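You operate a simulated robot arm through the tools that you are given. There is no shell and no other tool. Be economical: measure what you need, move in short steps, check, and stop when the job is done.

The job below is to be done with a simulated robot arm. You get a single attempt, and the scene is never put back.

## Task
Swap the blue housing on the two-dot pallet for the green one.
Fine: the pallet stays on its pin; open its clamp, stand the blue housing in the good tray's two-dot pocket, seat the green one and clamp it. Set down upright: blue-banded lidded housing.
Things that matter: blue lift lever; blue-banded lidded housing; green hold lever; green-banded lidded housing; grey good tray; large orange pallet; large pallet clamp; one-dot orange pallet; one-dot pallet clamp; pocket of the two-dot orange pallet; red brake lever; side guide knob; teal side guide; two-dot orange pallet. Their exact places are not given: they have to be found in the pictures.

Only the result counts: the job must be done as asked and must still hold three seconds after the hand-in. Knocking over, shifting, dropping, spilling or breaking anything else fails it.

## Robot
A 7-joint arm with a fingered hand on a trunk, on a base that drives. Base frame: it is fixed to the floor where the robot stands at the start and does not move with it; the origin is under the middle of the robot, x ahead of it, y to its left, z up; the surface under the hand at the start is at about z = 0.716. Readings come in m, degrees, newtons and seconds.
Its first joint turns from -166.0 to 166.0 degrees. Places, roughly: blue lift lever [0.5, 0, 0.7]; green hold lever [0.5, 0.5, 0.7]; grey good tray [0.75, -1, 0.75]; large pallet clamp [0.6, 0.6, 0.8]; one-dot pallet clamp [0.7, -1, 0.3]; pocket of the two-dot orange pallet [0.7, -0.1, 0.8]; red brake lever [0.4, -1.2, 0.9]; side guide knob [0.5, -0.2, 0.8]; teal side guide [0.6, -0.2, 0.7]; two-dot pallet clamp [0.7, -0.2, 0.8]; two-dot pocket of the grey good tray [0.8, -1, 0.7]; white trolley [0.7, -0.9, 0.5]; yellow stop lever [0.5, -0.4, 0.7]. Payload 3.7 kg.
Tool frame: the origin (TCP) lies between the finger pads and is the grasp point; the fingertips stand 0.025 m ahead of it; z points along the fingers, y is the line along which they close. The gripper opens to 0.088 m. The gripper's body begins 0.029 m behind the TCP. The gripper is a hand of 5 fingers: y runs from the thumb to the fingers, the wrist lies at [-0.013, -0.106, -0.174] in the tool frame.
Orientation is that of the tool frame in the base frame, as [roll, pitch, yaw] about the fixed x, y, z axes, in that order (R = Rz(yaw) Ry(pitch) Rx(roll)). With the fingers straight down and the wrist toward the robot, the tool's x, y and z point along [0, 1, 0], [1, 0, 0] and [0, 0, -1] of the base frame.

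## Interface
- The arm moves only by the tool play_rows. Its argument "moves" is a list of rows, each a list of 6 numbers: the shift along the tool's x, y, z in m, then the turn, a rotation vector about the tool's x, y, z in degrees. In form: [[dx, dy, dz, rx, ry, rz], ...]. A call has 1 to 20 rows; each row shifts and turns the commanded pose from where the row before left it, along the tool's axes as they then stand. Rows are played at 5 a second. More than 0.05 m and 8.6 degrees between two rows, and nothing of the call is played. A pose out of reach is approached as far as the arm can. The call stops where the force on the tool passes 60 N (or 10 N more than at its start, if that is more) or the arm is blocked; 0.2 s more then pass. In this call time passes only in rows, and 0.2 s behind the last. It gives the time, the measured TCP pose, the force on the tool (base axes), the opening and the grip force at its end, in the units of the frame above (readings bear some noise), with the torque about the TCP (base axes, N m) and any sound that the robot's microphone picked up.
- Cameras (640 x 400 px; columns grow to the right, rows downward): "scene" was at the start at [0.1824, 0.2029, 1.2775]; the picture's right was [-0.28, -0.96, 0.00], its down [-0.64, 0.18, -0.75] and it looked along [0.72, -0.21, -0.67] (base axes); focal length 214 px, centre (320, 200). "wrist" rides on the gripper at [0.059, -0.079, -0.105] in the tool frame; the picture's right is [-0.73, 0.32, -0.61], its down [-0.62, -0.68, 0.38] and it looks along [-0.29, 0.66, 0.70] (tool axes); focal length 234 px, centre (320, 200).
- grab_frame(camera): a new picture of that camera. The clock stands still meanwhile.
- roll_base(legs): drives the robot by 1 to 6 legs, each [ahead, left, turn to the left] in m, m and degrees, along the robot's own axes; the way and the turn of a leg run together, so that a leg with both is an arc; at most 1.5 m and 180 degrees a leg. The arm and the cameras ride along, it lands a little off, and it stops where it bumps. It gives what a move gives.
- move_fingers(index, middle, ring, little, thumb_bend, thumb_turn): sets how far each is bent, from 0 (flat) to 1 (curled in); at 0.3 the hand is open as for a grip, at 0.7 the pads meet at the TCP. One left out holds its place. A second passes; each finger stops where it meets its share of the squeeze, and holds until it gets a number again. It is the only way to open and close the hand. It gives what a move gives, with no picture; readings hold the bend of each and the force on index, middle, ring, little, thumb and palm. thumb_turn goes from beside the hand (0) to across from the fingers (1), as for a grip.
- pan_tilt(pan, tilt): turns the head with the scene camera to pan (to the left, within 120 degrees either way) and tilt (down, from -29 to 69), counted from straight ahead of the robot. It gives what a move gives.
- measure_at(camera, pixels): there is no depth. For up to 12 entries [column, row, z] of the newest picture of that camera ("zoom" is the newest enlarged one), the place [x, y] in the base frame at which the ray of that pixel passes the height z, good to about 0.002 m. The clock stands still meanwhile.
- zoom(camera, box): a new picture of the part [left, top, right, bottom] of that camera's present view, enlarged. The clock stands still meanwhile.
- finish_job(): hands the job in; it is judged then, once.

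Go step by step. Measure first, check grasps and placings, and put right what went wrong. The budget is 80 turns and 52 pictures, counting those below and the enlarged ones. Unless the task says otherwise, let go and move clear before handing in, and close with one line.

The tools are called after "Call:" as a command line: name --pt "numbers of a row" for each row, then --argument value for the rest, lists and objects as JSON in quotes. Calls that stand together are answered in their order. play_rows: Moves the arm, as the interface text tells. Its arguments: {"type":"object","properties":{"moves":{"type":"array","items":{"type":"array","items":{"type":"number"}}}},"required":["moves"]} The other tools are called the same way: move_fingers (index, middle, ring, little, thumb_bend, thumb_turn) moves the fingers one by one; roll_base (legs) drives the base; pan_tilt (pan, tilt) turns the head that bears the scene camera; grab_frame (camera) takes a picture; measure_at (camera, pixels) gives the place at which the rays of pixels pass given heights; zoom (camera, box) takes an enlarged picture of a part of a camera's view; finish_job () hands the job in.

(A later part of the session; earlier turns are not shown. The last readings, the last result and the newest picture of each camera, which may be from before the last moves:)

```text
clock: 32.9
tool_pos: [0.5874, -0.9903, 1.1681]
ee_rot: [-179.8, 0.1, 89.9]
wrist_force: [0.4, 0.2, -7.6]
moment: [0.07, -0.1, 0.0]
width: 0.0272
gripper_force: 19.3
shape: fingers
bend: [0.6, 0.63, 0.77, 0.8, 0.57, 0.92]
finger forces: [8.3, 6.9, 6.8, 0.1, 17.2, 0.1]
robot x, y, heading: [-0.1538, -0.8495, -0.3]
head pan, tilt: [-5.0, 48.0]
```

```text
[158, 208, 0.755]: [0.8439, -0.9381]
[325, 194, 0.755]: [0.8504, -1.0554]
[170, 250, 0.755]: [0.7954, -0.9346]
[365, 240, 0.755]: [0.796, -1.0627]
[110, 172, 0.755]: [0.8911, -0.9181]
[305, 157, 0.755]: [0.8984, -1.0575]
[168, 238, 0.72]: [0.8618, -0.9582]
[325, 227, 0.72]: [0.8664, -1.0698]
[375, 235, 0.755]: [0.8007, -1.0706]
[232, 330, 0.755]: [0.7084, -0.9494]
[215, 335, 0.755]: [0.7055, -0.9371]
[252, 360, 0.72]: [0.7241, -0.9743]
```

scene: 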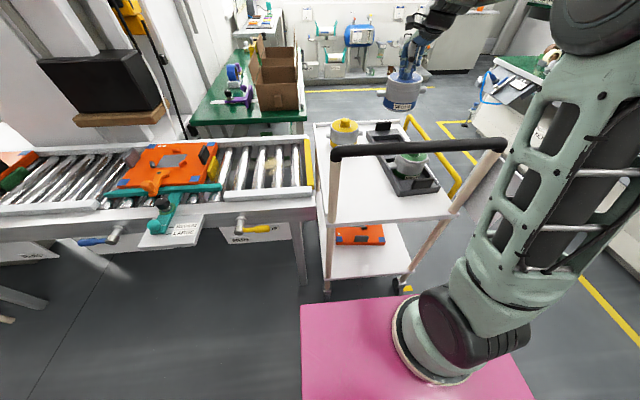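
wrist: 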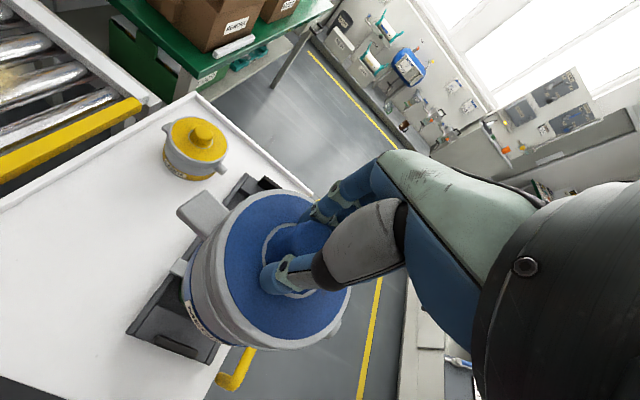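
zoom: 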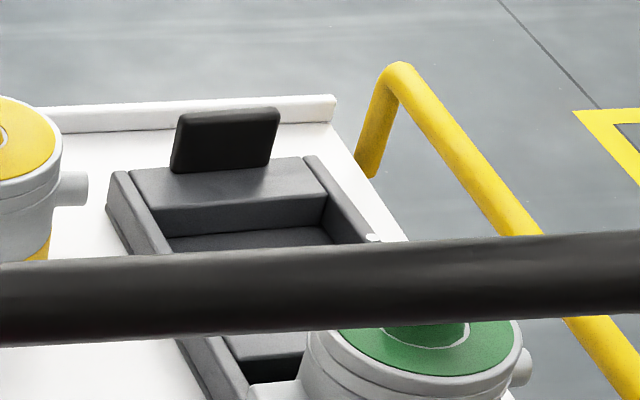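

Pocket estimated at about (0.79,-1.0). I'll shift the hand to the right so the wrist camera can see past the held housing.

Call:
play_rows --pt "-0.03 0.0326 0 0 0 0" --pt "-0.03 0.0326 0 0 0 0" --pt "-0.03 0.0326 0 0 0 0" --pt "-0.03 0.0326 0 0 0 0" --pt "-0.03 0.0326 0 0 0 0" --pt "0 0 0.034 0 0 0" --pt "0 0 0.034 0 0 0"

Call:
grab_frame --camera "wrist"

```text
clock: 34.5
tool_pos: [0.7518, -1.142, 1.0997]
ee_rot: [-179.7, 0.1, 89.9]
wrist_force: [-0.3, 0.2, -6.6]
moment: [0.03, -0.07, 0.02]
width: 0.0268
gripper_force: 17.9
shape: fingers
bend: [0.6, 0.63, 0.77, 0.8, 0.57, 0.92]
finger forces: [7.0, 6.7, 6.0, 0.0, 16.7, 0.1]
robot x, y, heading: [-0.156, -0.8474, -0.0]
head pan, tilt: [-5.0, 48.0]
```

```text
17 pictures are left
```

wrist: 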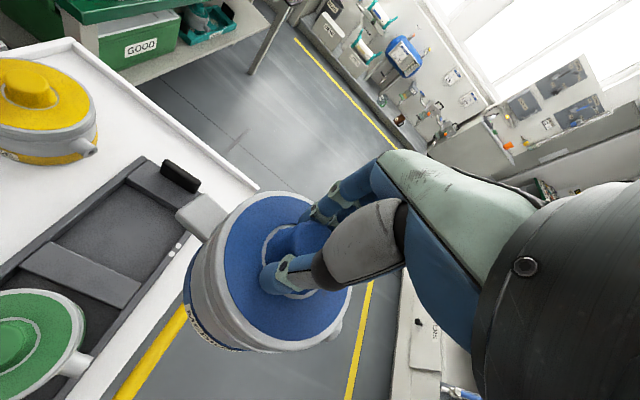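

Call:
zoom --camera "wrist" --box '[0, 150, 224, 290]'

```text
2.86 times, centred on (112, 220) of wrist
```

zoom: 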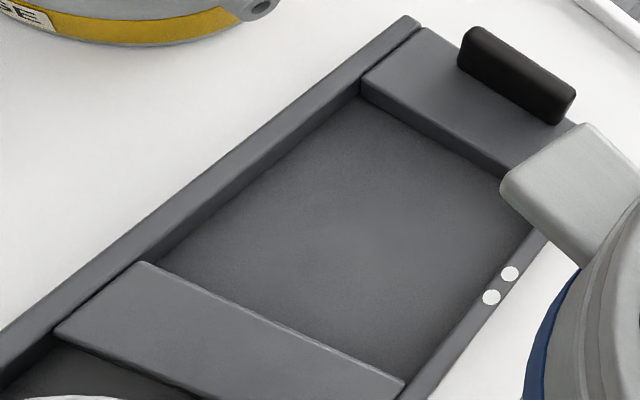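

Call:
measure_at --camera "zoom" --pixels '[[362, 98, 0.722], [362, 80, 0.74], [362, 80, 0.755], [500, 178, 0.722], [140, 262, 0.74], [140, 262, 0.755], [405, 382, 0.74], [405, 382, 0.755], [165, 258, 0.722], [525, 232, 0.74], [418, 18, 0.74], [500, 284, 0.74]]'

```text
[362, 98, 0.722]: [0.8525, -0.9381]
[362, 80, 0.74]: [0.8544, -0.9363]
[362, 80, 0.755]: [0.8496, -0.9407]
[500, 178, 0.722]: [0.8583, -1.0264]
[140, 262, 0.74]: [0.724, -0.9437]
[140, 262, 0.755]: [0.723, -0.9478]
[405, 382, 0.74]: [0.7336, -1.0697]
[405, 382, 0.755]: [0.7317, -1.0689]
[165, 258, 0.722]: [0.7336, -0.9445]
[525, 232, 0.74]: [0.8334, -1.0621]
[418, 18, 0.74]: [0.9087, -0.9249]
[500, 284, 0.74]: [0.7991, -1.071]
```

The pocket spans x 0.728–0.854 and y −0.94 to −1.063, with two dots, so its centre is about (0.791,−1.001). I'll go above it and lower to z 0.90.

Call:
play_rows --pt "0.047 0.013 0 0 0 -1.2" --pt "0.047 0.013 0 0 0 -1.2" --pt "0.048 0.009 0 0 0 -1.1" --pt "0 0 0.04 0 0 0" --pt "0 0 0.04 0 0 0" --pt "0 0 0.04 0 0 0" --pt "0 0 0.04 0 0 0" --pt "0 0 0.02 0 0 0"

Call:
grab_frame --camera "wrist"

Call:
grab_frame --camera "scene"

```text
clock: 36.3
tool_pos: [0.7827, -0.9981, 0.9201]
ee_rot: [-179.8, 0.0, 93.4]
wrist_force: [-0.4, 0.5, -6.0]
moment: [0.02, -0.02, 0.0]
width: 0.0266
gripper_force: 18.1
shape: fingers
bend: [0.6, 0.63, 0.77, 0.8, 0.57, 0.92]
finger forces: [7.3, 6.2, 6.1, 0.0, 16.3, 0.0]
robot x, y, heading: [-0.15, -0.8469, -0.2]
head pan, tilt: [-5.0, 48.0]
```

```text
15 pictures are left
```

wrist: 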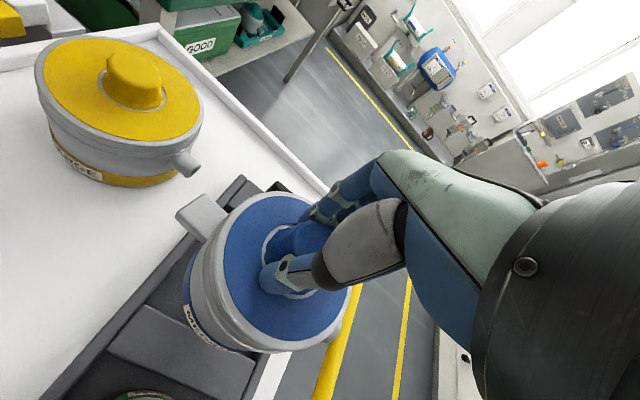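

```text
14 pictures are left
```

scene: 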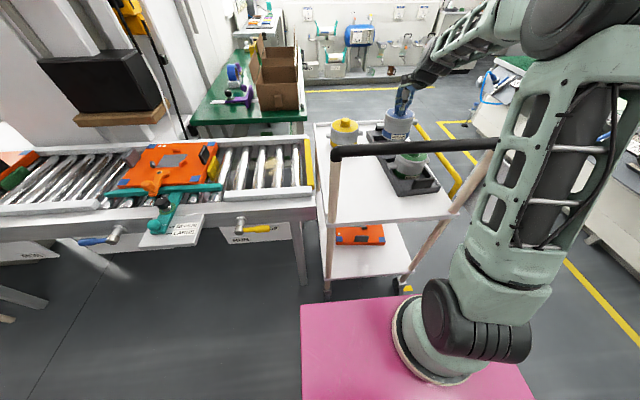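

The TCP is 7 mm short in x, so I'll correct that and lower gently toward contact.

Call:
play_rows --pt "-0.002 0.008 0 0 0 0" --pt "0 0 0.03 0 0 0" --pt "0 0 0.02 0 0 0" --pt "0 0 0.012 0 0 0"

Call:
play_rows --pt "0 0 0.004 0 0 0" --pt "0 0 0.003 0 0 0"

```text
clock: 37.3
tool_pos: [0.7925, -1.0025, 0.8648]
ee_rot: [179.5, 0.2, 93.3]
wrist_force: [9.4, -2.4, 32.4]
moment: [0.33, 1.47, 0.0]
width: 0.0269
gripper_force: 36.7
shape: fingers
bend: [0.6, 0.63, 0.77, 0.8, 0.6, 0.92]
finger forces: [8.3, 7.4, 5.8, 0.0, 52.1, 0.0]
robot x, y, heading: [-0.1559, -0.8487, 0.1]
head pan, tilt: [-5.0, 48.0]
```

```text
clock: 37.8
tool_pos: [0.7948, -1.0022, 0.8639]
ee_rot: [179.1, 0.3, 93.2]
wrist_force: [3.1, -0.9, 15.4]
moment: [0.26, 0.96, -0.04]
width: 0.0267
gripper_force: 29.9
shape: fingers
bend: [0.59, 0.62, 0.77, 0.8, 0.59, 0.92]
finger forces: [7.8, 7.2, 5.6, 0.1, 38.6, 0.1]
robot x, y, heading: [-0.1555, -0.8465, 0.2]
head pan, tilt: [-5.0, 48.0]
stopped in row 2: the force on the tool passed its limit at 62 N (the readings are from after the stop); the commanded pose is now the measured one
```

Contact came about 17 mm early, with a moment pointing to the near (−x) side on the divider. I'll lift and check.

Call:
play_rows --pt "0 0 -0.01 0 0 0" --pt "0 0 -0.01 0 0 0"

Call:
zoom --camera "wrist" --box '[80, 150, 368, 400]'

Call:
zoom --camera "scene" --box '[330, 90, 458, 200]'

```text
clock: 38.4
tool_pos: [0.7937, -1.0003, 0.8807]
ee_rot: [179.4, 0.3, 93.2]
wrist_force: [0.8, 0.0, -6.1]
moment: [0.0, -0.07, 0.01]
width: 0.0266
gripper_force: 17.3
shape: fingers
bend: [0.6, 0.63, 0.78, 0.8, 0.57, 0.92]
finger forces: [7.4, 7.6, 4.0, 0.1, 15.4, 0.0]
robot x, y, heading: [-0.152, -0.849, -0.2]
head pan, tilt: [-5.0, 48.0]
```

```text
1.60 times, centred on (224, 275) of wrist
```

zoom: 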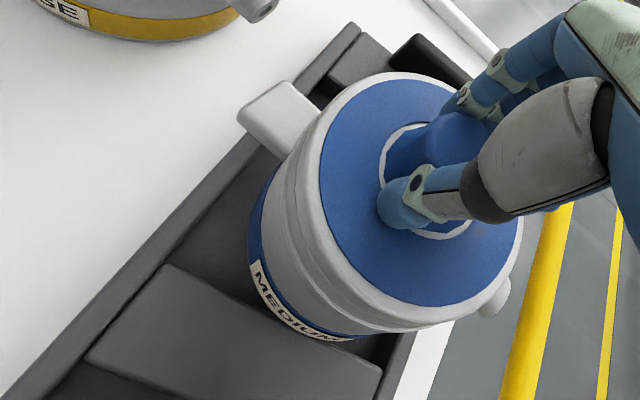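

```text
3.64 times, centred on (394, 145) of scene
```

zoom: 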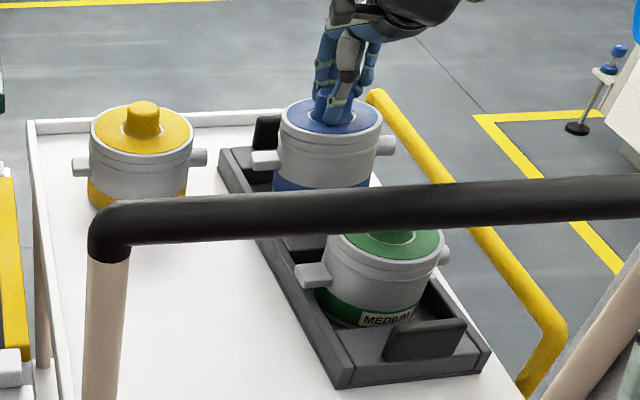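

By projection, the housing's centre lies about 11 mm on the thumb side (−x) of the TCP. I'll shift +11 mm in x, then lower gently.

Call:
play_rows --pt "0.002 0.011 0 0 0 0" --pt "0 0 0.012 0 0 0" --pt "0 0 0.005 0 0 0"

Call:
play_rows --pt "0 0 0.006 0 0 0" --pt "0 0 0.004 0 0 0"

```text
clock: 39.1
tool_pos: [0.8045, -0.9979, 0.8656]
ee_rot: [179.4, 0.3, 93.3]
wrist_force: [-0.3, 0.7, -6.2]
moment: [0.02, -0.09, 0.03]
width: 0.0264
gripper_force: 17.4
shape: fingers
bend: [0.6, 0.63, 0.78, 0.8, 0.57, 0.92]
finger forces: [7.5, 7.6, 4.1, 0.1, 15.4, 0.1]
robot x, y, heading: [-0.1538, -0.8459, -0.1]
head pan, tilt: [-5.0, 48.0]
```

```text
clock: 39.8
tool_pos: [0.8056, -1.0001, 0.8541]
ee_rot: [179.4, 0.3, 93.2]
wrist_force: [0.5, -0.5, -6.9]
moment: [0.03, -0.08, -0.01]
width: 0.0264
gripper_force: 16.8
shape: fingers
bend: [0.6, 0.63, 0.78, 0.8, 0.57, 0.92]
finger forces: [7.4, 7.7, 4.1, 0.0, 15.4, 0.0]
robot x, y, heading: [-0.1535, -0.8469, -0.2]
head pan, tilt: [-5.0, 48.0]
```

It has gone below the previous contact height with no force, so it's entering the pocket. Continuing in small steps.

Call:
play_rows --pt "0 0 0.004 0 0 0" --pt "0 0 0.003 0 0 0"

Call:
play_rows --pt "0 0 0.003 0 0 0"

```text
clock: 40.4
tool_pos: [0.8041, -0.9985, 0.8499]
ee_rot: [179.2, 0.3, 93.2]
wrist_force: [-2.6, -1.2, 5.7]
moment: [0.06, -0.04, 0.02]
width: 0.0268
gripper_force: 20.8
shape: fingers
bend: [0.61, 0.63, 0.78, 0.8, 0.57, 0.92]
finger forces: [7.9, 7.7, 8.2, 0.0, 18.0, 0.0]
robot x, y, heading: [-0.1483, -0.8505, 0.1]
head pan, tilt: [-5.0, 48.0]
```

```text
clock: 40.8
tool_pos: [0.8044, -0.9988, 0.8463]
ee_rot: [179.2, 0.3, 93.3]
wrist_force: [-2.5, -0.8, 8.3]
moment: [0.12, -0.23, 0.0]
width: 0.0263
gripper_force: 22.5
shape: fingers
bend: [0.71, 0.63, 0.78, 0.8, 0.57, 0.92]
finger forces: [9.4, 8.3, 8.7, 0.0, 19.0, 0.0]
robot x, y, heading: [-0.1524, -0.847, -0.0]
head pan, tilt: [-5.0, 48.0]
```

Contact at about 0.848, the expected floor height, so it's seated. Releasing and lifting clear.

Call:
move_fingers --index 0.3 --middle 0.3 --ring 0.3 --little 0.3 --thumb_bend 0.3

Call:
play_rows --pt "0 0 -0.02 0 0 0" --pt "0 0 -0.04 0 0 0" --pt "0 0 -0.05 0 0 0" --pt "0 0 -0.05 0 0 0" --pt "0 0 -0.05 0 0 0" --pt "-0.045 0 0 0 0 0" --pt "-0.045 0 0 0 0 0"

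Call:
grab_frame --camera "wrist"

```text
clock: 41.8
tool_pos: [0.8055, -0.9986, 0.8446]
ee_rot: [179.3, 0.4, 93.2]
wrist_force: [-0.6, 0.2, -0.3]
moment: [0.02, -0.04, 0.01]
width: 0.0845
gripper_force: 0.1
shape: fingers
bend: [0.3, 0.3, 0.3, 0.3, 0.3, 0.97]
finger forces: [0.0, 0.0, 0.1, 0.0, 0.1, 0.0]
robot x, y, heading: [-0.1556, -0.8459, 0.2]
head pan, tilt: [-5.0, 48.0]
```

```text
clock: 43.4
tool_pos: [0.8059, -1.088, 1.0541]
ee_rot: [179.3, 0.1, 93.3]
wrist_force: [0.2, -0.2, -0.1]
moment: [-0.04, 0.01, 0.03]
width: 0.0844
gripper_force: 0.0
shape: fingers
bend: [0.3, 0.3, 0.3, 0.3, 0.3, 0.97]
finger forces: [0.0, 0.0, 0.0, 0.0, 0.1, 0.0]
robot x, y, heading: [-0.1506, -0.8476, -0.1]
head pan, tilt: [-5.0, 48.0]
```

```text
11 pictures are left
```

wrist: 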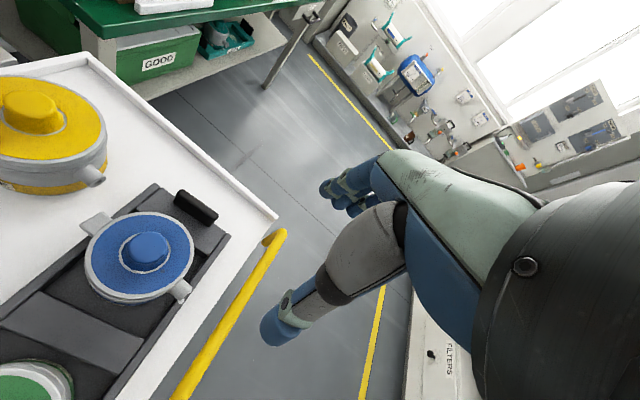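

Blue stands upright in the two-dot pocket. Moving back to view the green housing.

Call:
play_rows --pt "0 -0.045 -0.01 0 0 0" --pt "0 -0.045 -0.01 0 0 0" --pt "0 -0.045 -0.01 0 0 0" --pt "0 -0.045 -0.01 0 0 0"

Call:
grab_frame --camera "wrist"

```text
clock: 44.4
tool_pos: [0.6275, -1.0973, 1.0917]
ee_rot: [179.4, 0.1, 93.3]
wrist_force: [-0.3, -0.5, 0.3]
moment: [0.0, -0.02, 0.01]
width: 0.0847
gripper_force: 0.0
shape: fingers
bend: [0.3, 0.3, 0.3, 0.3, 0.3, 0.97]
finger forces: [0.1, 0.1, 0.0, 0.0, 0.0, 0.0]
robot x, y, heading: [-0.1483, -0.8483, 0.1]
head pan, tilt: [-5.0, 48.0]
```

```text
10 pictures are left
```

wrist: 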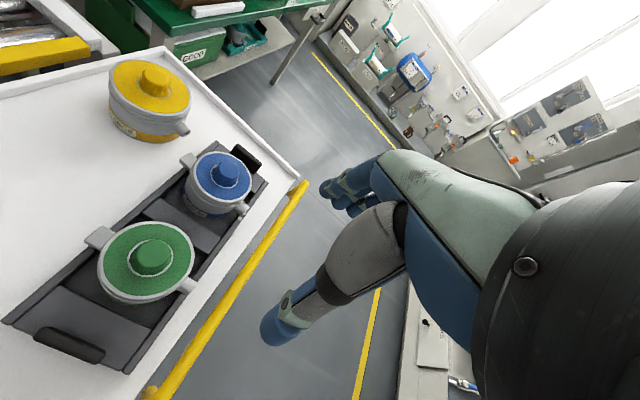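

Call:
measure_at --camera "wrist" --pixels '[[152, 257, 0.84], [150, 262, 0.82], [98, 268, 0.81], [196, 262, 0.81], [150, 222, 0.81], [140, 303, 0.81], [96, 238, 0.775], [190, 286, 0.775], [228, 173, 0.84], [225, 178, 0.82], [186, 162, 0.775], [243, 209, 0.775]]'

```text
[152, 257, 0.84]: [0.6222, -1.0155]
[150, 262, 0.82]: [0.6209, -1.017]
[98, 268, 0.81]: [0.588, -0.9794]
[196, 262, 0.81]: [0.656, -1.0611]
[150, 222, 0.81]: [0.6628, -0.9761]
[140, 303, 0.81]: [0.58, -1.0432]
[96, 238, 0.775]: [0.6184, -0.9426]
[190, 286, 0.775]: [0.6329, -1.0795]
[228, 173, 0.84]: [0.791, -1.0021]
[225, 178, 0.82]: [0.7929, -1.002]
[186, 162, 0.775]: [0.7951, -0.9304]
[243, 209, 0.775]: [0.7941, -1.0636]
```

Blue centre is at (0.792,−1.002), good. Green centre is about (0.622,−1.013). I'll approach with yaw 48°, keeping the wrist away from the handle bar and offsetting 11 mm so closing doesn't shove it.

Call:
play_rows --pt "0.039 0.004 0 0 0 0" --pt "0.038 0.003 0 0 0 0" --pt "0 0 0 0 0 7.5" --pt "0 0 0 0 0 7.5" --pt "0 0 0 0 0 7.5" --pt "0 0 0 0 0 7.5" --pt "0 0 0 0 0 7.5" --pt "0 0 0 0 0 7.5" --pt "0 0 0.045 0 0 0" --pt "0 0 0.045 0 0 0" --pt "0 0 0.04 0 0 0"

Call:
grab_frame --camera "wrist"

```text
clock: 46.8
tool_pos: [0.632, -1.0209, 0.9627]
ee_rot: [179.3, -0.3, 48.2]
wrist_force: [-1.4, 0.0, 0.2]
moment: [0.0, 0.0, 0.02]
width: 0.0841
gripper_force: 0.1
shape: fingers
bend: [0.3, 0.3, 0.3, 0.3, 0.3, 0.97]
finger forces: [0.1, 0.1, 0.1, 0.1, 0.1, 0.0]
robot x, y, heading: [-0.1529, -0.8504, -0.2]
head pan, tilt: [-5.0, 48.0]
```

```text
9 pictures are left
```

wrist: 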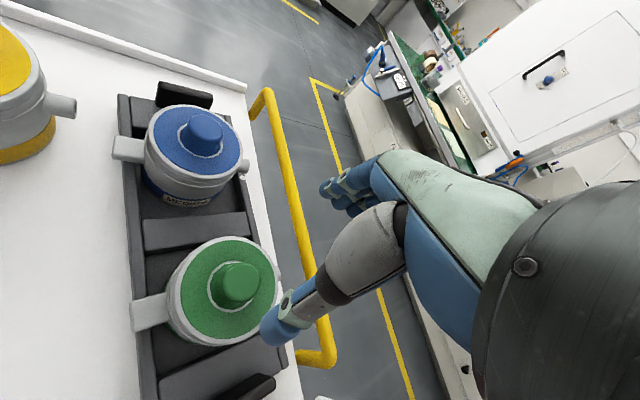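

Call:
measure_at --camera "wrist" --pixels '[[236, 285, 0.84], [232, 290, 0.82], [135, 314, 0.78], [206, 133, 0.84], [202, 140, 0.82], [116, 147, 0.78], [131, 300, 0.78], [135, 331, 0.775], [165, 292, 0.78], [114, 136, 0.78], [143, 137, 0.78]]'

```text
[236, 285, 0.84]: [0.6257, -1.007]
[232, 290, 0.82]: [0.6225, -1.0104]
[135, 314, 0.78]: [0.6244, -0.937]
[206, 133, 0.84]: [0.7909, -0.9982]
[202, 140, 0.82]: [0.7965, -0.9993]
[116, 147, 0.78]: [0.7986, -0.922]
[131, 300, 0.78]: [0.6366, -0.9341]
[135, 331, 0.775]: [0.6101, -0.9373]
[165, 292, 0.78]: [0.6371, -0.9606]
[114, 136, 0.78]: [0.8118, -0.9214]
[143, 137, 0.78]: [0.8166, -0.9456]
```

Green centre is about (0.624,−1.010). A small correction, then descend to grip height 0.848.

Call:
play_rows --pt "0.003 -0.003 0.04 0 0 0" --pt "0 0 0.04 0 0 0" --pt "0 0 0.025 0 0 0" --pt "0 0 0.009 0 0 0"

Call:
move_fingers --index 0.8 --middle 0.8 --ring 0.8 --little 0.8 --thumb_bend 0.8

Call:
play_rows --pt "0 0 -0.005 0 0 0" --pt "0 0 -0.015 0 0 0"

```text
clock: 47.8
tool_pos: [0.6322, -1.0168, 0.8495]
ee_rot: [179.4, -0.3, 48.3]
wrist_force: [0.0, 1.0, 1.2]
moment: [0.0, 0.01, 0.01]
width: 0.0844
gripper_force: 0.1
shape: fingers
bend: [0.3, 0.3, 0.3, 0.3, 0.3, 0.97]
finger forces: [0.0, 0.0, 0.0, 0.1, 0.1, 0.0]
robot x, y, heading: [-0.1504, -0.8492, -0.3]
head pan, tilt: [-5.0, 48.0]
```

```text
clock: 48.8
tool_pos: [0.633, -1.0175, 0.849]
ee_rot: [179.5, -0.4, 48.2]
wrist_force: [-0.3, 1.9, -0.4]
moment: [-0.02, 0.02, 0.01]
width: 0.0269
gripper_force: 14.0
shape: fingers
bend: [0.6, 0.64, 0.8, 0.8, 0.56, 0.93]
finger forces: [7.6, 5.8, 0.1, 0.0, 14.7, 0.0]
robot x, y, heading: [-0.1493, -0.8502, -0.3]
head pan, tilt: [-5.0, 48.0]
```

```text
clock: 49.4
tool_pos: [0.633, -1.0181, 0.8702]
ee_rot: [179.3, -0.3, 48.2]
wrist_force: [0.0, -0.4, -5.7]
moment: [-0.04, -0.03, 0.01]
width: 0.027
gripper_force: 13.9
shape: fingers
bend: [0.59, 0.64, 0.8, 0.8, 0.56, 0.94]
finger forces: [8.0, 5.7, 0.0, 0.1, 14.0, 0.0]
robot x, y, heading: [-0.1564, -0.8511, 0.1]
head pan, tilt: [-5.0, 48.0]
```

Green is lifted (5.7 N). Raising, then driving back left 0.85 m.

Call:
play_rows --pt "0 0 -0.03 0 0 0" --pt "0 0 -0.04 0 0 0" --pt "0 0 -0.04 0 0 0" --pt "0 0 -0.04 0 0 0" --pt "0 0 -0.04 0 0 0"

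Call:
roll_base --legs '[[0, 0.85, 0]]'

Call:
grab_frame --camera "wrist"

```text
clock: 50.5
tool_pos: [0.6306, -1.0167, 1.0578]
ee_rot: [179.4, -0.2, 48.3]
wrist_force: [0.6, 0.1, -7.3]
moment: [-0.01, -0.02, 0.02]
width: 0.0264
gripper_force: 13.8
shape: fingers
bend: [0.59, 0.64, 0.8, 0.8, 0.56, 0.94]
finger forces: [7.7, 5.8, 0.1, 0.0, 13.9, 0.0]
robot x, y, heading: [-0.1544, -0.8481, -0.1]
head pan, tilt: [-5.0, 48.0]
```

```text
clock: 55.0
tool_pos: [0.6356, -0.1863, 1.0573]
ee_rot: [179.4, -0.3, 47.7]
wrist_force: [0.2, 1.3, -5.8]
moment: [-0.03, 0.0, 0.01]
width: 0.0268
gripper_force: 14.1
shape: fingers
bend: [0.59, 0.64, 0.8, 0.8, 0.56, 0.94]
finger forces: [7.9, 5.7, 0.1, 0.0, 13.9, 0.1]
robot x, y, heading: [-0.1502, -0.0071, -1.0]
head pan, tilt: [-5.0, 48.0]
```

```text
8 pictures are left
```

wrist: 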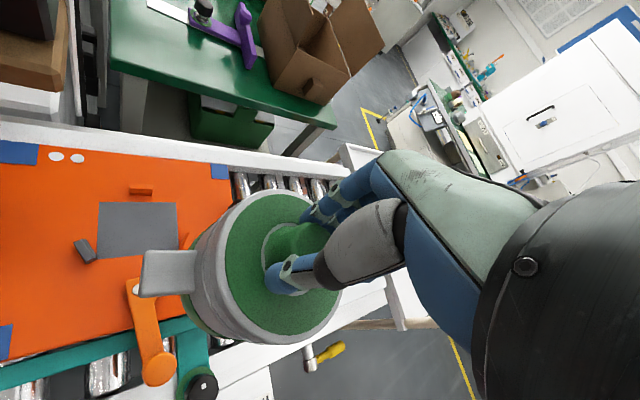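

Patch and pocket blocks are visible. I'll measure the pocket, plus the held housing's centre and lug.

Call:
measure_at --camera "wrist" --pixels '[[98, 203, 0.746], [177, 203, 0.746], [96, 259, 0.746], [140, 190, 0.755], [85, 250, 0.755], [40, 165, 0.746], [210, 178, 0.746], [141, 273, 0.988], [147, 250, 0.992], [139, 297, 0.992], [196, 250, 0.992], [192, 294, 0.992]]'

Call:
measure_at --camera "wrist" --pixels '[[287, 240, 1.03], [217, 262, 1.028], [340, 262, 1.028], [270, 192, 1.028], [265, 343, 1.028], [137, 287, 0.766], [157, 368, 0.795], [231, 164, 0.746], [0, 142, 0.746]]'

```text
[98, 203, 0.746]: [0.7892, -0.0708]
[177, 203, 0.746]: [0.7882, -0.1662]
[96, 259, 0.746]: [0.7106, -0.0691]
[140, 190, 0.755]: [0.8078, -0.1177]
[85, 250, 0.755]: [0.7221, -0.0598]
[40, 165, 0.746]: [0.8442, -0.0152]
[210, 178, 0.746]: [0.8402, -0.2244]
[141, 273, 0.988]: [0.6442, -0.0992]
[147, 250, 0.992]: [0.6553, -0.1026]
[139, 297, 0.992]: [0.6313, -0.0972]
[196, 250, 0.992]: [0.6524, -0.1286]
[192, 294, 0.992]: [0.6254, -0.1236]
```

```text
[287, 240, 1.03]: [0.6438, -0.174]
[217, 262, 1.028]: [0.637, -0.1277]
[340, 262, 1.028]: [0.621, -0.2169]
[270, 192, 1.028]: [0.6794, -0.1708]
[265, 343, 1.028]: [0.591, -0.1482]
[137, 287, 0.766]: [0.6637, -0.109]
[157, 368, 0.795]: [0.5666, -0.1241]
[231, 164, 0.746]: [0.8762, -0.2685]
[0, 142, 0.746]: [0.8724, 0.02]
```

The pocket centre is about (0.744,−0.1175). The green housing's flat lug is turned about 10° clockwise and its centre sits about 12 mm thumb-side of the TCP. I'll turn +11°, go over the pocket and lower to just above it for a check.

Call:
play_rows --pt "0 0 0 0 0 -5.5" --pt "0 0 0 0 0 -5.5" --pt "0.0369 0.0226 0 0 0 0" --pt "0.0369 0.0226 0 0 0 0" --pt "0.0368 0.0226 0 0 0 0" --pt "0 0 0.04 0 0 0" --pt "0 0 0.04 0 0 0" --pt "0 0 0.04 0 0 0" --pt "0 0 0.035 0 0 0"

Call:
grab_frame --camera "wrist"

```text
clock: 57.0
tool_pos: [0.7537, -0.1264, 0.9043]
ee_rot: [179.3, -0.1, 58.6]
wrist_force: [-0.1, 1.4, -5.1]
moment: [-0.02, -0.02, 0.01]
width: 0.026
gripper_force: 12.7
shape: fingers
bend: [0.59, 0.63, 0.8, 0.8, 0.57, 0.95]
finger forces: [7.5, 5.2, 0.0, 0.1, 13.0, 0.0]
robot x, y, heading: [-0.1454, -0.0116, -0.7]
head pan, tilt: [-5.0, 48.0]
```

```text
7 pictures are left
```

wrist: 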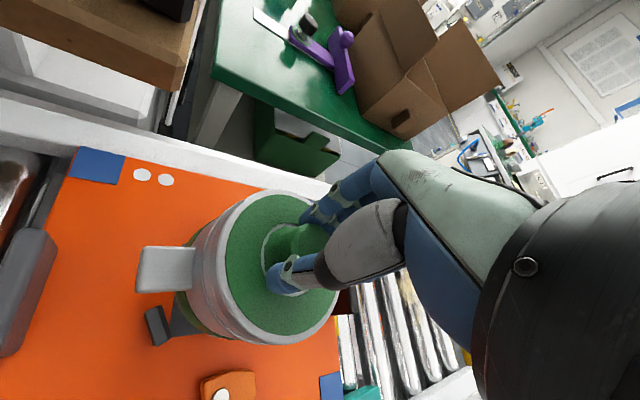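

Call:
zoom --camera "scene" --box '[310, 75, 470, 185]'

Call:
measure_at --camera "wrist" --pixels '[[147, 247, 0.835], [138, 292, 0.835], [194, 247, 0.835], [190, 290, 0.835], [140, 270, 0.835], [287, 240, 0.87], [219, 268, 0.868], [339, 262, 0.868], [265, 193, 0.868], [268, 345, 0.868], [175, 305, 0.78], [155, 327, 0.757]]'

```text
3.64 times, centred on (390, 130) of scene
```

zoom: 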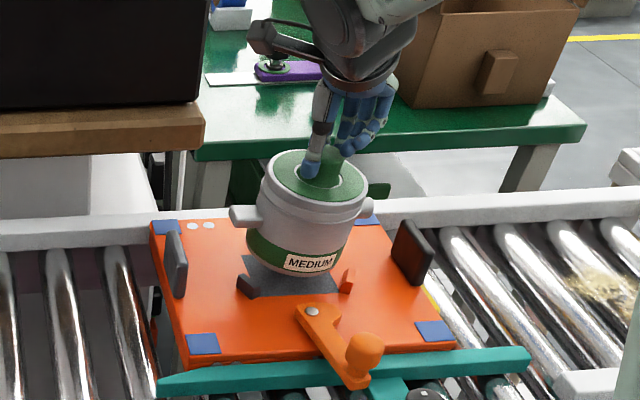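

```text
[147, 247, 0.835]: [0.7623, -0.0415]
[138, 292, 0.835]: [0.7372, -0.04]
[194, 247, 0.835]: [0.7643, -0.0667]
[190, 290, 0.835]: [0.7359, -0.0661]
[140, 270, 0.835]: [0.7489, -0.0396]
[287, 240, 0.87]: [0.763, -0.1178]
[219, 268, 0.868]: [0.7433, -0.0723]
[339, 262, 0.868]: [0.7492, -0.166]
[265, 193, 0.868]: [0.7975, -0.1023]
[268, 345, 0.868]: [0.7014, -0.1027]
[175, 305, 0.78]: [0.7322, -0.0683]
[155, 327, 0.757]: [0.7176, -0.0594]
```

Call:
measure_at --camera "zoom" --pixels '[[246, 240, 0.782], [346, 258, 0.782], [295, 277, 0.778], [319, 182, 0.868], [232, 216, 0.835], [376, 208, 0.835], [248, 286, 0.757], [346, 280, 0.757], [240, 255, 0.746], [350, 270, 0.746]]'

```text
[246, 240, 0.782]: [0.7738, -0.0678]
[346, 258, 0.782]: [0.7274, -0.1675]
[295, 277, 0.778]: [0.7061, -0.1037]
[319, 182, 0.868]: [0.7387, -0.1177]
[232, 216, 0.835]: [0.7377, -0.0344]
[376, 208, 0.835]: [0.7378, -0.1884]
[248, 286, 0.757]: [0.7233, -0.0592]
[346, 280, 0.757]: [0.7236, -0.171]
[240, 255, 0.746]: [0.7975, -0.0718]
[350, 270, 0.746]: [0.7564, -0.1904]
```

Lug orientation is now about 0° and the centre about (0.746,−0.115), within 2 mm of the pocket centre. Small trim, then lower gently.

Call:
play_rows --pt "-0.0027 -0.0007 0.008 0 0 0" --pt "0 0 0.008 0 0 0" --pt "0 0 0.005 0 0 0"

Call:
play_rows --pt "0 0 0.004 0 0 0" --pt "0 0 0.003 0 0 0"

```text
clock: 57.8
tool_pos: [0.752, -0.1287, 0.8847]
ee_rot: [179.2, -0.2, 58.7]
wrist_force: [-5.4, -0.6, 6.5]
moment: [-0.09, -0.02, -0.01]
width: 0.025
gripper_force: 14.3
shape: fingers
bend: [0.71, 0.64, 0.8, 0.8, 0.57, 0.94]
finger forces: [7.8, 5.4, 0.0, 0.0, 14.8, 0.0]
robot x, y, heading: [-0.148, -0.0081, -0.5]
head pan, tilt: [-5.0, 48.0]
```

```text
clock: 58.4
tool_pos: [0.7513, -0.1285, 0.8795]
ee_rot: [178.9, -0.4, 58.7]
wrist_force: [2.1, 4.4, 37.0]
moment: [0.22, 0.0, 0.01]
width: 0.0243
gripper_force: 21.5
shape: fingers
bend: [0.71, 0.64, 0.8, 0.8, 0.57, 0.93]
finger forces: [15.7, 7.1, 0.0, 0.0, 20.6, 0.1]
robot x, y, heading: [-0.148, -0.0095, -0.5]
head pan, tilt: [-5.0, 48.0]
```

Contact is about 12 mm above the seat height; force and moment suggest the back block is under the edge. Lifting 8 mm, shifting −4 mm x and +2 mm y, then retrying.

Call:
play_rows --pt "0 0 -0.008 0 0 0" --pt "0 0 -0.005 0 0 0" --pt "-0.0004 -0.0045 0 0 0 0" --pt "0 0 0.007 0 0 0" --pt "0 0 0.004 0 0 0"

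Call:
play_rows --pt "0 0 0.003 0 0 0"

```text
clock: 59.6
tool_pos: [0.7478, -0.1263, 0.8785]
ee_rot: [179.3, -0.2, 58.7]
wrist_force: [0.9, 1.3, -2.5]
moment: [0.02, 0.07, 0.04]
width: 0.0238
gripper_force: 11.9
shape: fingers
bend: [0.61, 0.64, 0.8, 0.8, 0.58, 0.95]
finger forces: [6.4, 5.7, 0.0, 0.0, 11.8, 0.1]
robot x, y, heading: [-0.147, -0.0098, -0.9]
head pan, tilt: [-5.0, 48.0]
```

```text
clock: 60.0
tool_pos: [0.748, -0.1274, 0.8761]
ee_rot: [179.2, -0.1, 58.8]
wrist_force: [2.5, 4.7, 4.5]
moment: [0.11, 0.05, 0.04]
width: 0.0234
gripper_force: 14.3
shape: fingers
bend: [0.61, 0.64, 0.8, 0.8, 0.58, 0.94]
finger forces: [7.9, 6.3, 0.1, 0.1, 14.0, 0.0]
robot x, y, heading: [-0.1426, -0.0087, -0.4]
head pan, tilt: [-5.0, 48.0]
```

It's lower now, and the side force (+x,+y) points to the right block rubbing. Nudging +y 2.5 mm and +x 1 mm, and lowering.

Call:
play_rows --pt "0 0 -0.003 0 0 0" --pt "0.0026 -0.0005 0 0 0 0" --pt "0 0 0.005 0 0 0" --pt "0 0 0.003 0 0 0"

```text
clock: 61.0
tool_pos: [0.7479, -0.1223, 0.8721]
ee_rot: [179.1, -0.3, 58.7]
wrist_force: [5.4, 7.2, 22.2]
moment: [0.06, 0.11, 0.09]
width: 0.0228
gripper_force: 19.6
shape: fingers
bend: [0.61, 0.63, 0.81, 0.8, 0.59, 0.94]
finger forces: [8.3, 7.0, 6.9, 0.0, 16.5, 0.0]
robot x, y, heading: [-0.1452, -0.0076, -0.7]
head pan, tilt: [-5.0, 48.0]
```

TCP is at 0.872, the expected seat height. I'll check visually.

Call:
zoom --camera "scene" --box '[350, 110, 430, 180]'

```text
5.71 times, centred on (390, 145) of scene
```

zoom: 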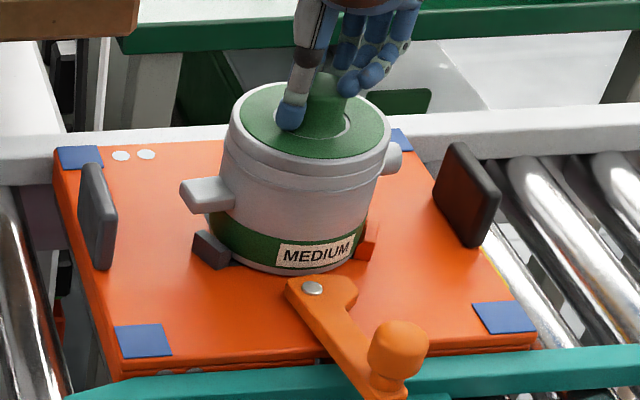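

Call:
measure_at --camera "zoom" --pixels '[[295, 273, 0.745], [313, 288, 0.766], [182, 194, 0.8], [402, 158, 0.8], [318, 135, 0.84], [208, 238, 0.75], [212, 250, 0.755], [368, 245, 0.755], [400, 345, 0.795], [330, 90, 0.86]]'

```text
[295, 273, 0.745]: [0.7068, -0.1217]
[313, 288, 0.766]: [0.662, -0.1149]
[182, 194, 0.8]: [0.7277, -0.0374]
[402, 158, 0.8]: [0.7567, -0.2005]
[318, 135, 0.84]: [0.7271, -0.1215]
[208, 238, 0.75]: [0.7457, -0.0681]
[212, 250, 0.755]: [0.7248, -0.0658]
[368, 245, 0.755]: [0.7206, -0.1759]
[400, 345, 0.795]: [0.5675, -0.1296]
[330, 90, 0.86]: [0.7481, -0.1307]
```

Readings still show a +x/+y side push. I'll ease off, nudge that way again and press lightly to see whether it drops.

Call:
play_rows --pt "0 0 -0.003 0 0 0" --pt "0.003 0.0005 0 0 0 0" --pt "0 0 0.003 0 0 0" --pt "0 0 0.003 0 0 0"

```text
clock: 62.0
tool_pos: [0.7497, -0.1238, 0.8702]
ee_rot: [178.9, -0.3, 58.7]
wrist_force: [-1.3, -6.6, 48.0]
moment: [-0.27, 0.28, 0.14]
width: 0.0227
gripper_force: 30.7
shape: fingers
bend: [0.71, 0.64, 0.82, 0.8, 0.59, 0.93]
finger forces: [8.0, 5.6, 30.1, 0.1, 17.7, 0.1]
robot x, y, heading: [-0.1439, -0.0093, -0.9]
head pan, tilt: [-5.0, 48.0]
```

Firm, nearly centred contact at 0.870, the same TCP height at which blue was gripped on this pallet. Releasing and viewing.

Call:
move_fingers --index 0.3 --middle 0.3 --ring 0.3 --little 0.3 --thumb_bend 0.3

Call:
play_rows --pt "0 0 -0.02 0 0 0" --pt "0 0 -0.03 0 0 0" --pt "0 0 -0.04 0 0 0" --pt "0 0 -0.04 0 0 0" --pt "-0.035 -0.02 0 0 0 0" --pt "-0.035 -0.02 0 0 0 0" --pt "-0.035 -0.02 0 0 0 0"

Call:
zoom --camera "wrist" --box '[0, 60, 320, 300]'

```text
clock: 63.0
tool_pos: [0.7498, -0.1221, 0.8655]
ee_rot: [179.4, 0.0, 58.6]
wrist_force: [-2.3, 1.2, 15.1]
moment: [-0.4, -0.46, 0.04]
width: 0.0851
gripper_force: 6.5
shape: fingers
bend: [0.3, 0.3, 0.3, 0.3, 0.3, 0.98]
finger forces: [0.1, 13.6, 0.0, 0.1, 0.6, 0.0]
robot x, y, heading: [-0.1458, -0.0086, -0.6]
head pan, tilt: [-5.0, 48.0]
```

```text
clock: 64.6
tool_pos: [0.6423, -0.1777, 0.9937]
ee_rot: [179.3, -0.1, 58.7]
wrist_force: [-0.4, 0.1, -0.2]
moment: [-0.01, 0.02, 0.02]
width: 0.0847
gripper_force: 0.0
shape: fingers
bend: [0.3, 0.3, 0.3, 0.3, 0.3, 0.98]
finger forces: [0.1, 0.0, 0.1, 0.1, 0.1, 0.0]
robot x, y, heading: [-0.1491, -0.0089, -0.7]
head pan, tilt: [-5.0, 48.0]
```

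```text
1.67 times, centred on (160, 180) of wrist
```

zoom: 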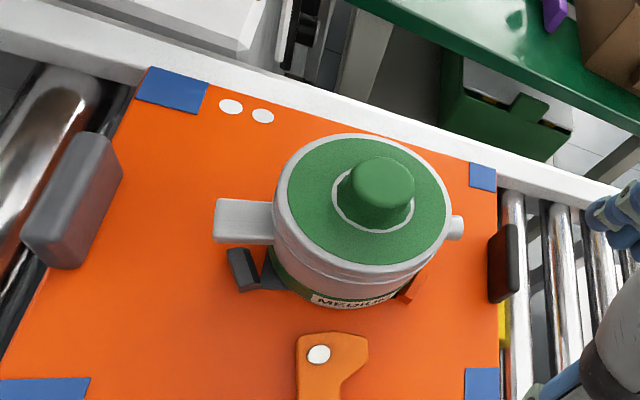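

Call:
measure_at --camera "zoom" --pixels '[[384, 182, 0.8585], [384, 182, 0.872], [372, 200, 0.842], [215, 220, 0.8], [464, 228, 0.8], [242, 270, 0.76], [320, 355, 0.766], [418, 285, 0.757], [340, 305, 0.747], [290, 290, 0.747], [268, 262, 0.75]]'

```text
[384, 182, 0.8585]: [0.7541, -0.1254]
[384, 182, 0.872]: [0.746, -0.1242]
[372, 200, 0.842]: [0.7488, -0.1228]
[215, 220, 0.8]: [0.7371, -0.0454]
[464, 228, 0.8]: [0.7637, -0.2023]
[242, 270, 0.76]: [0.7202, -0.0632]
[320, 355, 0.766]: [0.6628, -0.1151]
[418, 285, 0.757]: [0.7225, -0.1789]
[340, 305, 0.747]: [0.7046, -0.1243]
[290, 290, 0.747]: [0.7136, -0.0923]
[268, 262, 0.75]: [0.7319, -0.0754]
```

The housing sits about 7 mm too far back and right, perched on the blocks: there's a gap at the dark block, and the knob is near (0.75,−0.124). I'll regrip with the proper offset.

Call:
play_rows --pt "0.034 0.0252 0 0 0 0" --pt "0.034 0.0252 0 0 0 0" --pt "0.034 0.0253 0 0 0 0" --pt "0 0 0.04 0 0 0" --pt "0 0 0.04 0 0 0" --pt "0 0 0.02 0 0 0" --pt "0 0 0.013 0 0 0"

Call:
move_fingers --index 0.8 --middle 0.8 --ring 0.8 --little 0.8 --thumb_bend 0.8

Call:
play_rows --pt "0 0 -0.006 0 0 0" --pt "0 0 -0.01 0 0 0"

```text
clock: 66.2
tool_pos: [0.7601, -0.1343, 0.8845]
ee_rot: [179.3, 0.0, 58.6]
wrist_force: [-0.6, -0.2, 0.0]
moment: [0.03, -0.05, 0.04]
width: 0.0849
gripper_force: 0.0
shape: fingers
bend: [0.3, 0.3, 0.3, 0.3, 0.3, 0.98]
finger forces: [0.0, 0.0, 0.1, 0.0, 0.0, 0.0]
robot x, y, heading: [-0.1443, -0.0085, -0.7]
head pan, tilt: [-5.0, 48.0]
```

```text
clock: 67.2
tool_pos: [0.7596, -0.134, 0.8843]
ee_rot: [179.3, -0.1, 58.6]
wrist_force: [-7.6, 2.5, 2.6]
moment: [0.14, 0.32, 0.13]
width: 0.0286
gripper_force: 19.6
shape: fingers
bend: [0.6, 0.66, 0.8, 0.8, 0.53, 0.97]
finger forces: [8.4, 8.2, 0.0, 0.0, 23.1, 0.1]
robot x, y, heading: [-0.1478, -0.0078, -0.8]
head pan, tilt: [-5.0, 48.0]
```

```text
clock: 67.8
tool_pos: [0.7605, -0.133, 0.9007]
ee_rot: [179.4, -0.2, 58.5]
wrist_force: [-1.4, -0.3, -6.3]
moment: [-0.04, 0.09, 0.02]
width: 0.0284
gripper_force: 18.7
shape: fingers
bend: [0.58, 0.65, 0.8, 0.8, 0.57, 0.93]
finger forces: [9.7, 8.7, 0.1, 0.0, 19.5, 0.0]
robot x, y, heading: [-0.1471, -0.0063, -0.6]
head pan, tilt: [-5.0, 48.0]
```

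Regripped. Shifting to the pocket centre, turning 6° clockwise and lowering in small steps.

Call:
play_rows --pt "0.0008 -0.0121 0 0 0 6" --pt "0 0 0.008 0 0 0" --pt "0 0 0.005 0 0 0"

Call:
play_rows --pt "0 0 0.004 0 0 0"

```text
clock: 68.6
tool_pos: [0.7513, -0.1256, 0.8866]
ee_rot: [179.3, -0.2, 52.7]
wrist_force: [-0.2, 0.6, -6.8]
moment: [-0.06, -0.04, 0.0]
width: 0.0282
gripper_force: 18.9
shape: fingers
bend: [0.57, 0.65, 0.8, 0.8, 0.57, 0.93]
finger forces: [10.1, 8.9, 0.1, 0.0, 19.3, 0.0]
robot x, y, heading: [-0.1437, -0.0101, -0.8]
head pan, tilt: [-5.0, 48.0]
```

```text
clock: 69.0
tool_pos: [0.7521, -0.126, 0.8833]
ee_rot: [179.3, -0.3, 52.7]
wrist_force: [-1.6, -0.3, -0.1]
moment: [-0.11, -0.06, 0.0]
width: 0.0285
gripper_force: 19.7
shape: fingers
bend: [0.57, 0.65, 0.8, 0.8, 0.57, 0.93]
finger forces: [9.9, 9.5, 0.0, 0.0, 20.8, 0.0]
robot x, y, heading: [-0.146, -0.0111, -0.8]
head pan, tilt: [-5.0, 48.0]
```

Call:
play_rows --pt "0 0 0.003 0 0 0"

```text
clock: 69.4
tool_pos: [0.751, -0.1257, 0.8809]
ee_rot: [179.1, -0.4, 52.8]
wrist_force: [-0.1, -0.6, 15.9]
moment: [0.04, 0.01, 0.05]
width: 0.0281
gripper_force: 22.7
shape: fingers
bend: [0.57, 0.65, 0.8, 0.8, 0.57, 0.93]
finger forces: [11.3, 11.3, 0.1, 0.0, 22.5, 0.0]
robot x, y, heading: [-0.1445, -0.0066, -0.6]
head pan, tilt: [-5.0, 48.0]
```

Call:
zoom --camera "scene" --box '[350, 110, 430, 180]'

```text
5.71 times, centred on (390, 145) of scene
```

zoom: 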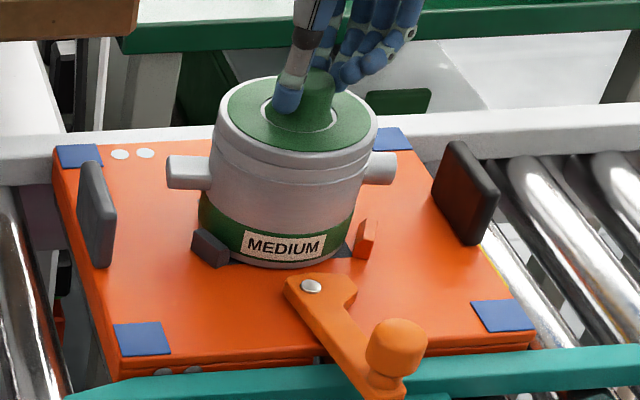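

The body now clears the right red block (gap at about (350,250)) but overlaps the dark left block, so it is about 4–5 mm too far +y. Measuring it precisely.

Call:
measure_at --camera "zoom" --pixels '[[275, 268, 0.745], [275, 268, 0.755], [166, 175, 0.8], [396, 168, 0.8], [301, 122, 0.85], [200, 225, 0.755], [350, 245, 0.755], [318, 80, 0.87], [207, 246, 0.765], [367, 238, 0.765]]'

```text
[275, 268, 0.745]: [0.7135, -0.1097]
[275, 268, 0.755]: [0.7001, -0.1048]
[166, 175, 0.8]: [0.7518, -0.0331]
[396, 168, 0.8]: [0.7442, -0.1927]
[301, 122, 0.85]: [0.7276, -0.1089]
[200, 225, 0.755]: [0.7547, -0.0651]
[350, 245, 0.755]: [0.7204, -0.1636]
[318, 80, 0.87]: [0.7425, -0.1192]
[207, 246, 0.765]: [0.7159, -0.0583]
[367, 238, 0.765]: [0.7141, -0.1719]
```

I'll lift 8 mm, shift −3.5 mm in y, turn 5° counter-clockwise to match blue's seating, and lower again.

Call:
play_rows --pt "0 0 -0.01 0 0 0" --pt "-0.0025 0.0025 0 0 0 -5" --pt "0 0 0.007 0 0 0" --pt "0 0 0.005 0 0 0"

Call:
play_rows --pt "0 0 0.003 0 0 0"

```text
clock: 70.4
tool_pos: [0.7523, -0.1296, 0.8808]
ee_rot: [179.0, -0.4, 57.7]
wrist_force: [-4.9, -1.7, 26.7]
moment: [0.2, 0.2, 0.03]
width: 0.028
gripper_force: 23.0
shape: fingers
bend: [0.71, 0.65, 0.8, 0.8, 0.57, 0.93]
finger forces: [10.1, 12.4, 0.0, 0.1, 23.9, 0.0]
robot x, y, heading: [-0.1471, -0.0083, -0.5]
head pan, tilt: [-5.0, 48.0]
```

```text
clock: 70.8
tool_pos: [0.7529, -0.1296, 0.8769]
ee_rot: [179.1, -0.3, 57.5]
wrist_force: [0.0, -1.3, 30.0]
moment: [0.22, 0.12, 0.08]
width: 0.028
gripper_force: 23.9
shape: fingers
bend: [0.71, 0.72, 0.8, 0.8, 0.57, 0.92]
finger forces: [12.1, 13.4, 0.0, 0.0, 22.7, 0.0]
robot x, y, heading: [-0.145, -0.0081, -0.6]
head pan, tilt: [-5.0, 48.0]
```

The load is centred but the height is ambiguous. I'll probe sideways under light load: −x 3 mm first, watching for a drop in force.

Call:
play_rows --pt "-0.0016 -0.0025 0 0 0 0"

Call:
play_rows --pt "0.0016 0.0025 0 0 0 0" --pt "0.0016 0.0025 0 0 0 0"

```text
clock: 71.2
tool_pos: [0.7494, -0.1293, 0.876]
ee_rot: [179.2, -0.3, 57.7]
wrist_force: [4.7, -0.6, 30.9]
moment: [0.24, -0.03, 0.13]
width: 0.0282
gripper_force: 22.8
shape: fingers
bend: [0.71, 0.72, 0.8, 0.8, 0.6, 0.92]
finger forces: [13.4, 12.4, 0.0, 0.0, 20.6, 0.0]
robot x, y, heading: [-0.1485, -0.0067, -0.8]
head pan, tilt: [-5.0, 48.0]
```

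```text
clock: 71.8
tool_pos: [0.7534, -0.1293, 0.8746]
ee_rot: [179.4, 0.0, 57.7]
wrist_force: [-9.2, -1.9, 28.6]
moment: [0.28, 0.4, 0.09]
width: 0.028
gripper_force: 24.5
shape: fingers
bend: [0.71, 0.72, 0.8, 0.8, 0.58, 0.92]
finger forces: [9.6, 14.7, 0.0, 0.0, 25.0, 0.1]
robot x, y, heading: [-0.1493, -0.0095, -0.6]
head pan, tilt: [-5.0, 48.0]
```

Both directions resist, but that could be friction. I'll unload vertically and probe again, which separates block contact from friction.

Call:
play_rows --pt "-0.0016 -0.0025 -0.003 0 0 0"

Call:
play_rows --pt "0 0 -0.002 0 0 0"

```text
clock: 72.2
tool_pos: [0.7517, -0.1283, 0.8762]
ee_rot: [179.4, -0.1, 57.8]
wrist_force: [1.3, 0.3, 10.6]
moment: [0.14, 0.06, 0.05]
width: 0.0281
gripper_force: 21.6
shape: fingers
bend: [0.71, 0.66, 0.8, 0.8, 0.59, 0.92]
finger forces: [11.5, 11.3, 0.0, 0.1, 20.4, 0.1]
robot x, y, heading: [-0.1483, -0.0069, -1.0]
head pan, tilt: [-5.0, 48.0]
```

```text
clock: 72.6
tool_pos: [0.7508, -0.1288, 0.8781]
ee_rot: [179.6, -0.1, 57.7]
wrist_force: [-1.4, 0.5, -2.8]
moment: [-0.01, 0.05, 0.0]
width: 0.0282
gripper_force: 20.6
shape: fingers
bend: [0.57, 0.66, 0.8, 0.8, 0.59, 0.92]
finger forces: [10.5, 11.0, 0.1, 0.1, 20.5, 0.0]
robot x, y, heading: [-0.1472, -0.0109, -0.7]
head pan, tilt: [-5.0, 48.0]
```

Call:
play_rows --pt "0.0021 0.0034 0 0 0 0"

Call:
play_rows --pt "-0.0043 -0.0067 0 0 0 0"

Call:
play_rows --pt "0.0022 0.0033 0 0 0 0" --pt "-0.0034 0.0021 0 0 0 0"

Call:
play_rows --pt "0.0067 -0.0043 0 0 0 0"

```text
clock: 73.0
tool_pos: [0.7557, -0.1299, 0.879]
ee_rot: [179.2, -0.1, 57.6]
wrist_force: [-4.9, 1.0, 0.7]
moment: [0.12, 0.24, 0.05]
width: 0.0281
gripper_force: 21.0
shape: fingers
bend: [0.57, 0.66, 0.8, 0.8, 0.58, 0.92]
finger forces: [9.0, 11.6, 0.1, 0.0, 21.5, 0.0]
robot x, y, heading: [-0.1478, -0.0057, -0.7]
head pan, tilt: [-5.0, 48.0]
```

```text
clock: 73.4
tool_pos: [0.7475, -0.1288, 0.8801]
ee_rot: [179.4, -0.1, 57.6]
wrist_force: [-0.6, 0.0, -5.4]
moment: [-0.11, -0.03, -0.01]
width: 0.0282
gripper_force: 21.1
shape: fingers
bend: [0.57, 0.66, 0.8, 0.8, 0.59, 0.92]
finger forces: [10.6, 11.4, 0.0, 0.0, 20.2, 0.0]
robot x, y, heading: [-0.1445, -0.0101, -0.7]
head pan, tilt: [-5.0, 48.0]
```

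```text
clock: 74.0
tool_pos: [0.7519, -0.1325, 0.8797]
ee_rot: [179.3, -0.2, 57.6]
wrist_force: [-0.7, 0.1, -6.2]
moment: [0.02, 0.06, -0.03]
width: 0.0282
gripper_force: 21.3
shape: fingers
bend: [0.57, 0.66, 0.8, 0.8, 0.59, 0.92]
finger forces: [10.5, 11.3, 0.0, 0.1, 20.2, 0.1]
robot x, y, heading: [-0.1428, -0.0096, -0.6]
head pan, tilt: [-5.0, 48.0]
```

```text
clock: 74.4
tool_pos: [0.7522, -0.124, 0.8805]
ee_rot: [179.3, -0.2, 57.7]
wrist_force: [-1.2, -0.1, -5.0]
moment: [-0.07, 0.06, -0.01]
width: 0.0283
gripper_force: 21.3
shape: fingers
bend: [0.57, 0.66, 0.8, 0.8, 0.59, 0.92]
finger forces: [10.6, 11.9, 0.1, 0.0, 20.2, 0.0]
robot x, y, heading: [-0.1432, -0.0075, -0.5]
head pan, tilt: [-5.0, 48.0]
```

With the housing just unloaded it moves freely in y but meets the back block at +x. So it's riding at block-top level and too far back. I'll move to x≈0.747, y≈−0.128 and lower.

Call:
play_rows --pt "-0.0061 -0.0021 0 0 0 0" --pt "0 0 0.004 0 0 0"

Call:
play_rows --pt "0 0 0.004 0 0 0"

```text
clock: 75.0
tool_pos: [0.7474, -0.1288, 0.8756]
ee_rot: [179.1, -0.4, 57.8]
wrist_force: [-1.0, 0.8, 10.9]
moment: [0.09, 0.03, 0.02]
width: 0.0284
gripper_force: 22.5
shape: fingers
bend: [0.57, 0.66, 0.8, 0.8, 0.59, 0.92]
finger forces: [10.4, 12.6, 0.0, 0.1, 22.1, 0.0]
robot x, y, heading: [-0.1448, -0.0107, -0.8]
head pan, tilt: [-5.0, 48.0]
```

```text
clock: 75.4
tool_pos: [0.7464, -0.13, 0.8748]
ee_rot: [179.1, -0.4, 57.7]
wrist_force: [1.8, 1.1, 34.1]
moment: [0.33, 0.07, 0.1]
width: 0.028
gripper_force: 24.4
shape: fingers
bend: [0.57, 0.72, 0.8, 0.8, 0.59, 0.91]
finger forces: [12.7, 13.1, 0.0, 0.0, 23.8, 0.1]
robot x, y, heading: [-0.1452, -0.0113, -0.5]
head pan, tilt: [-5.0, 48.0]
```

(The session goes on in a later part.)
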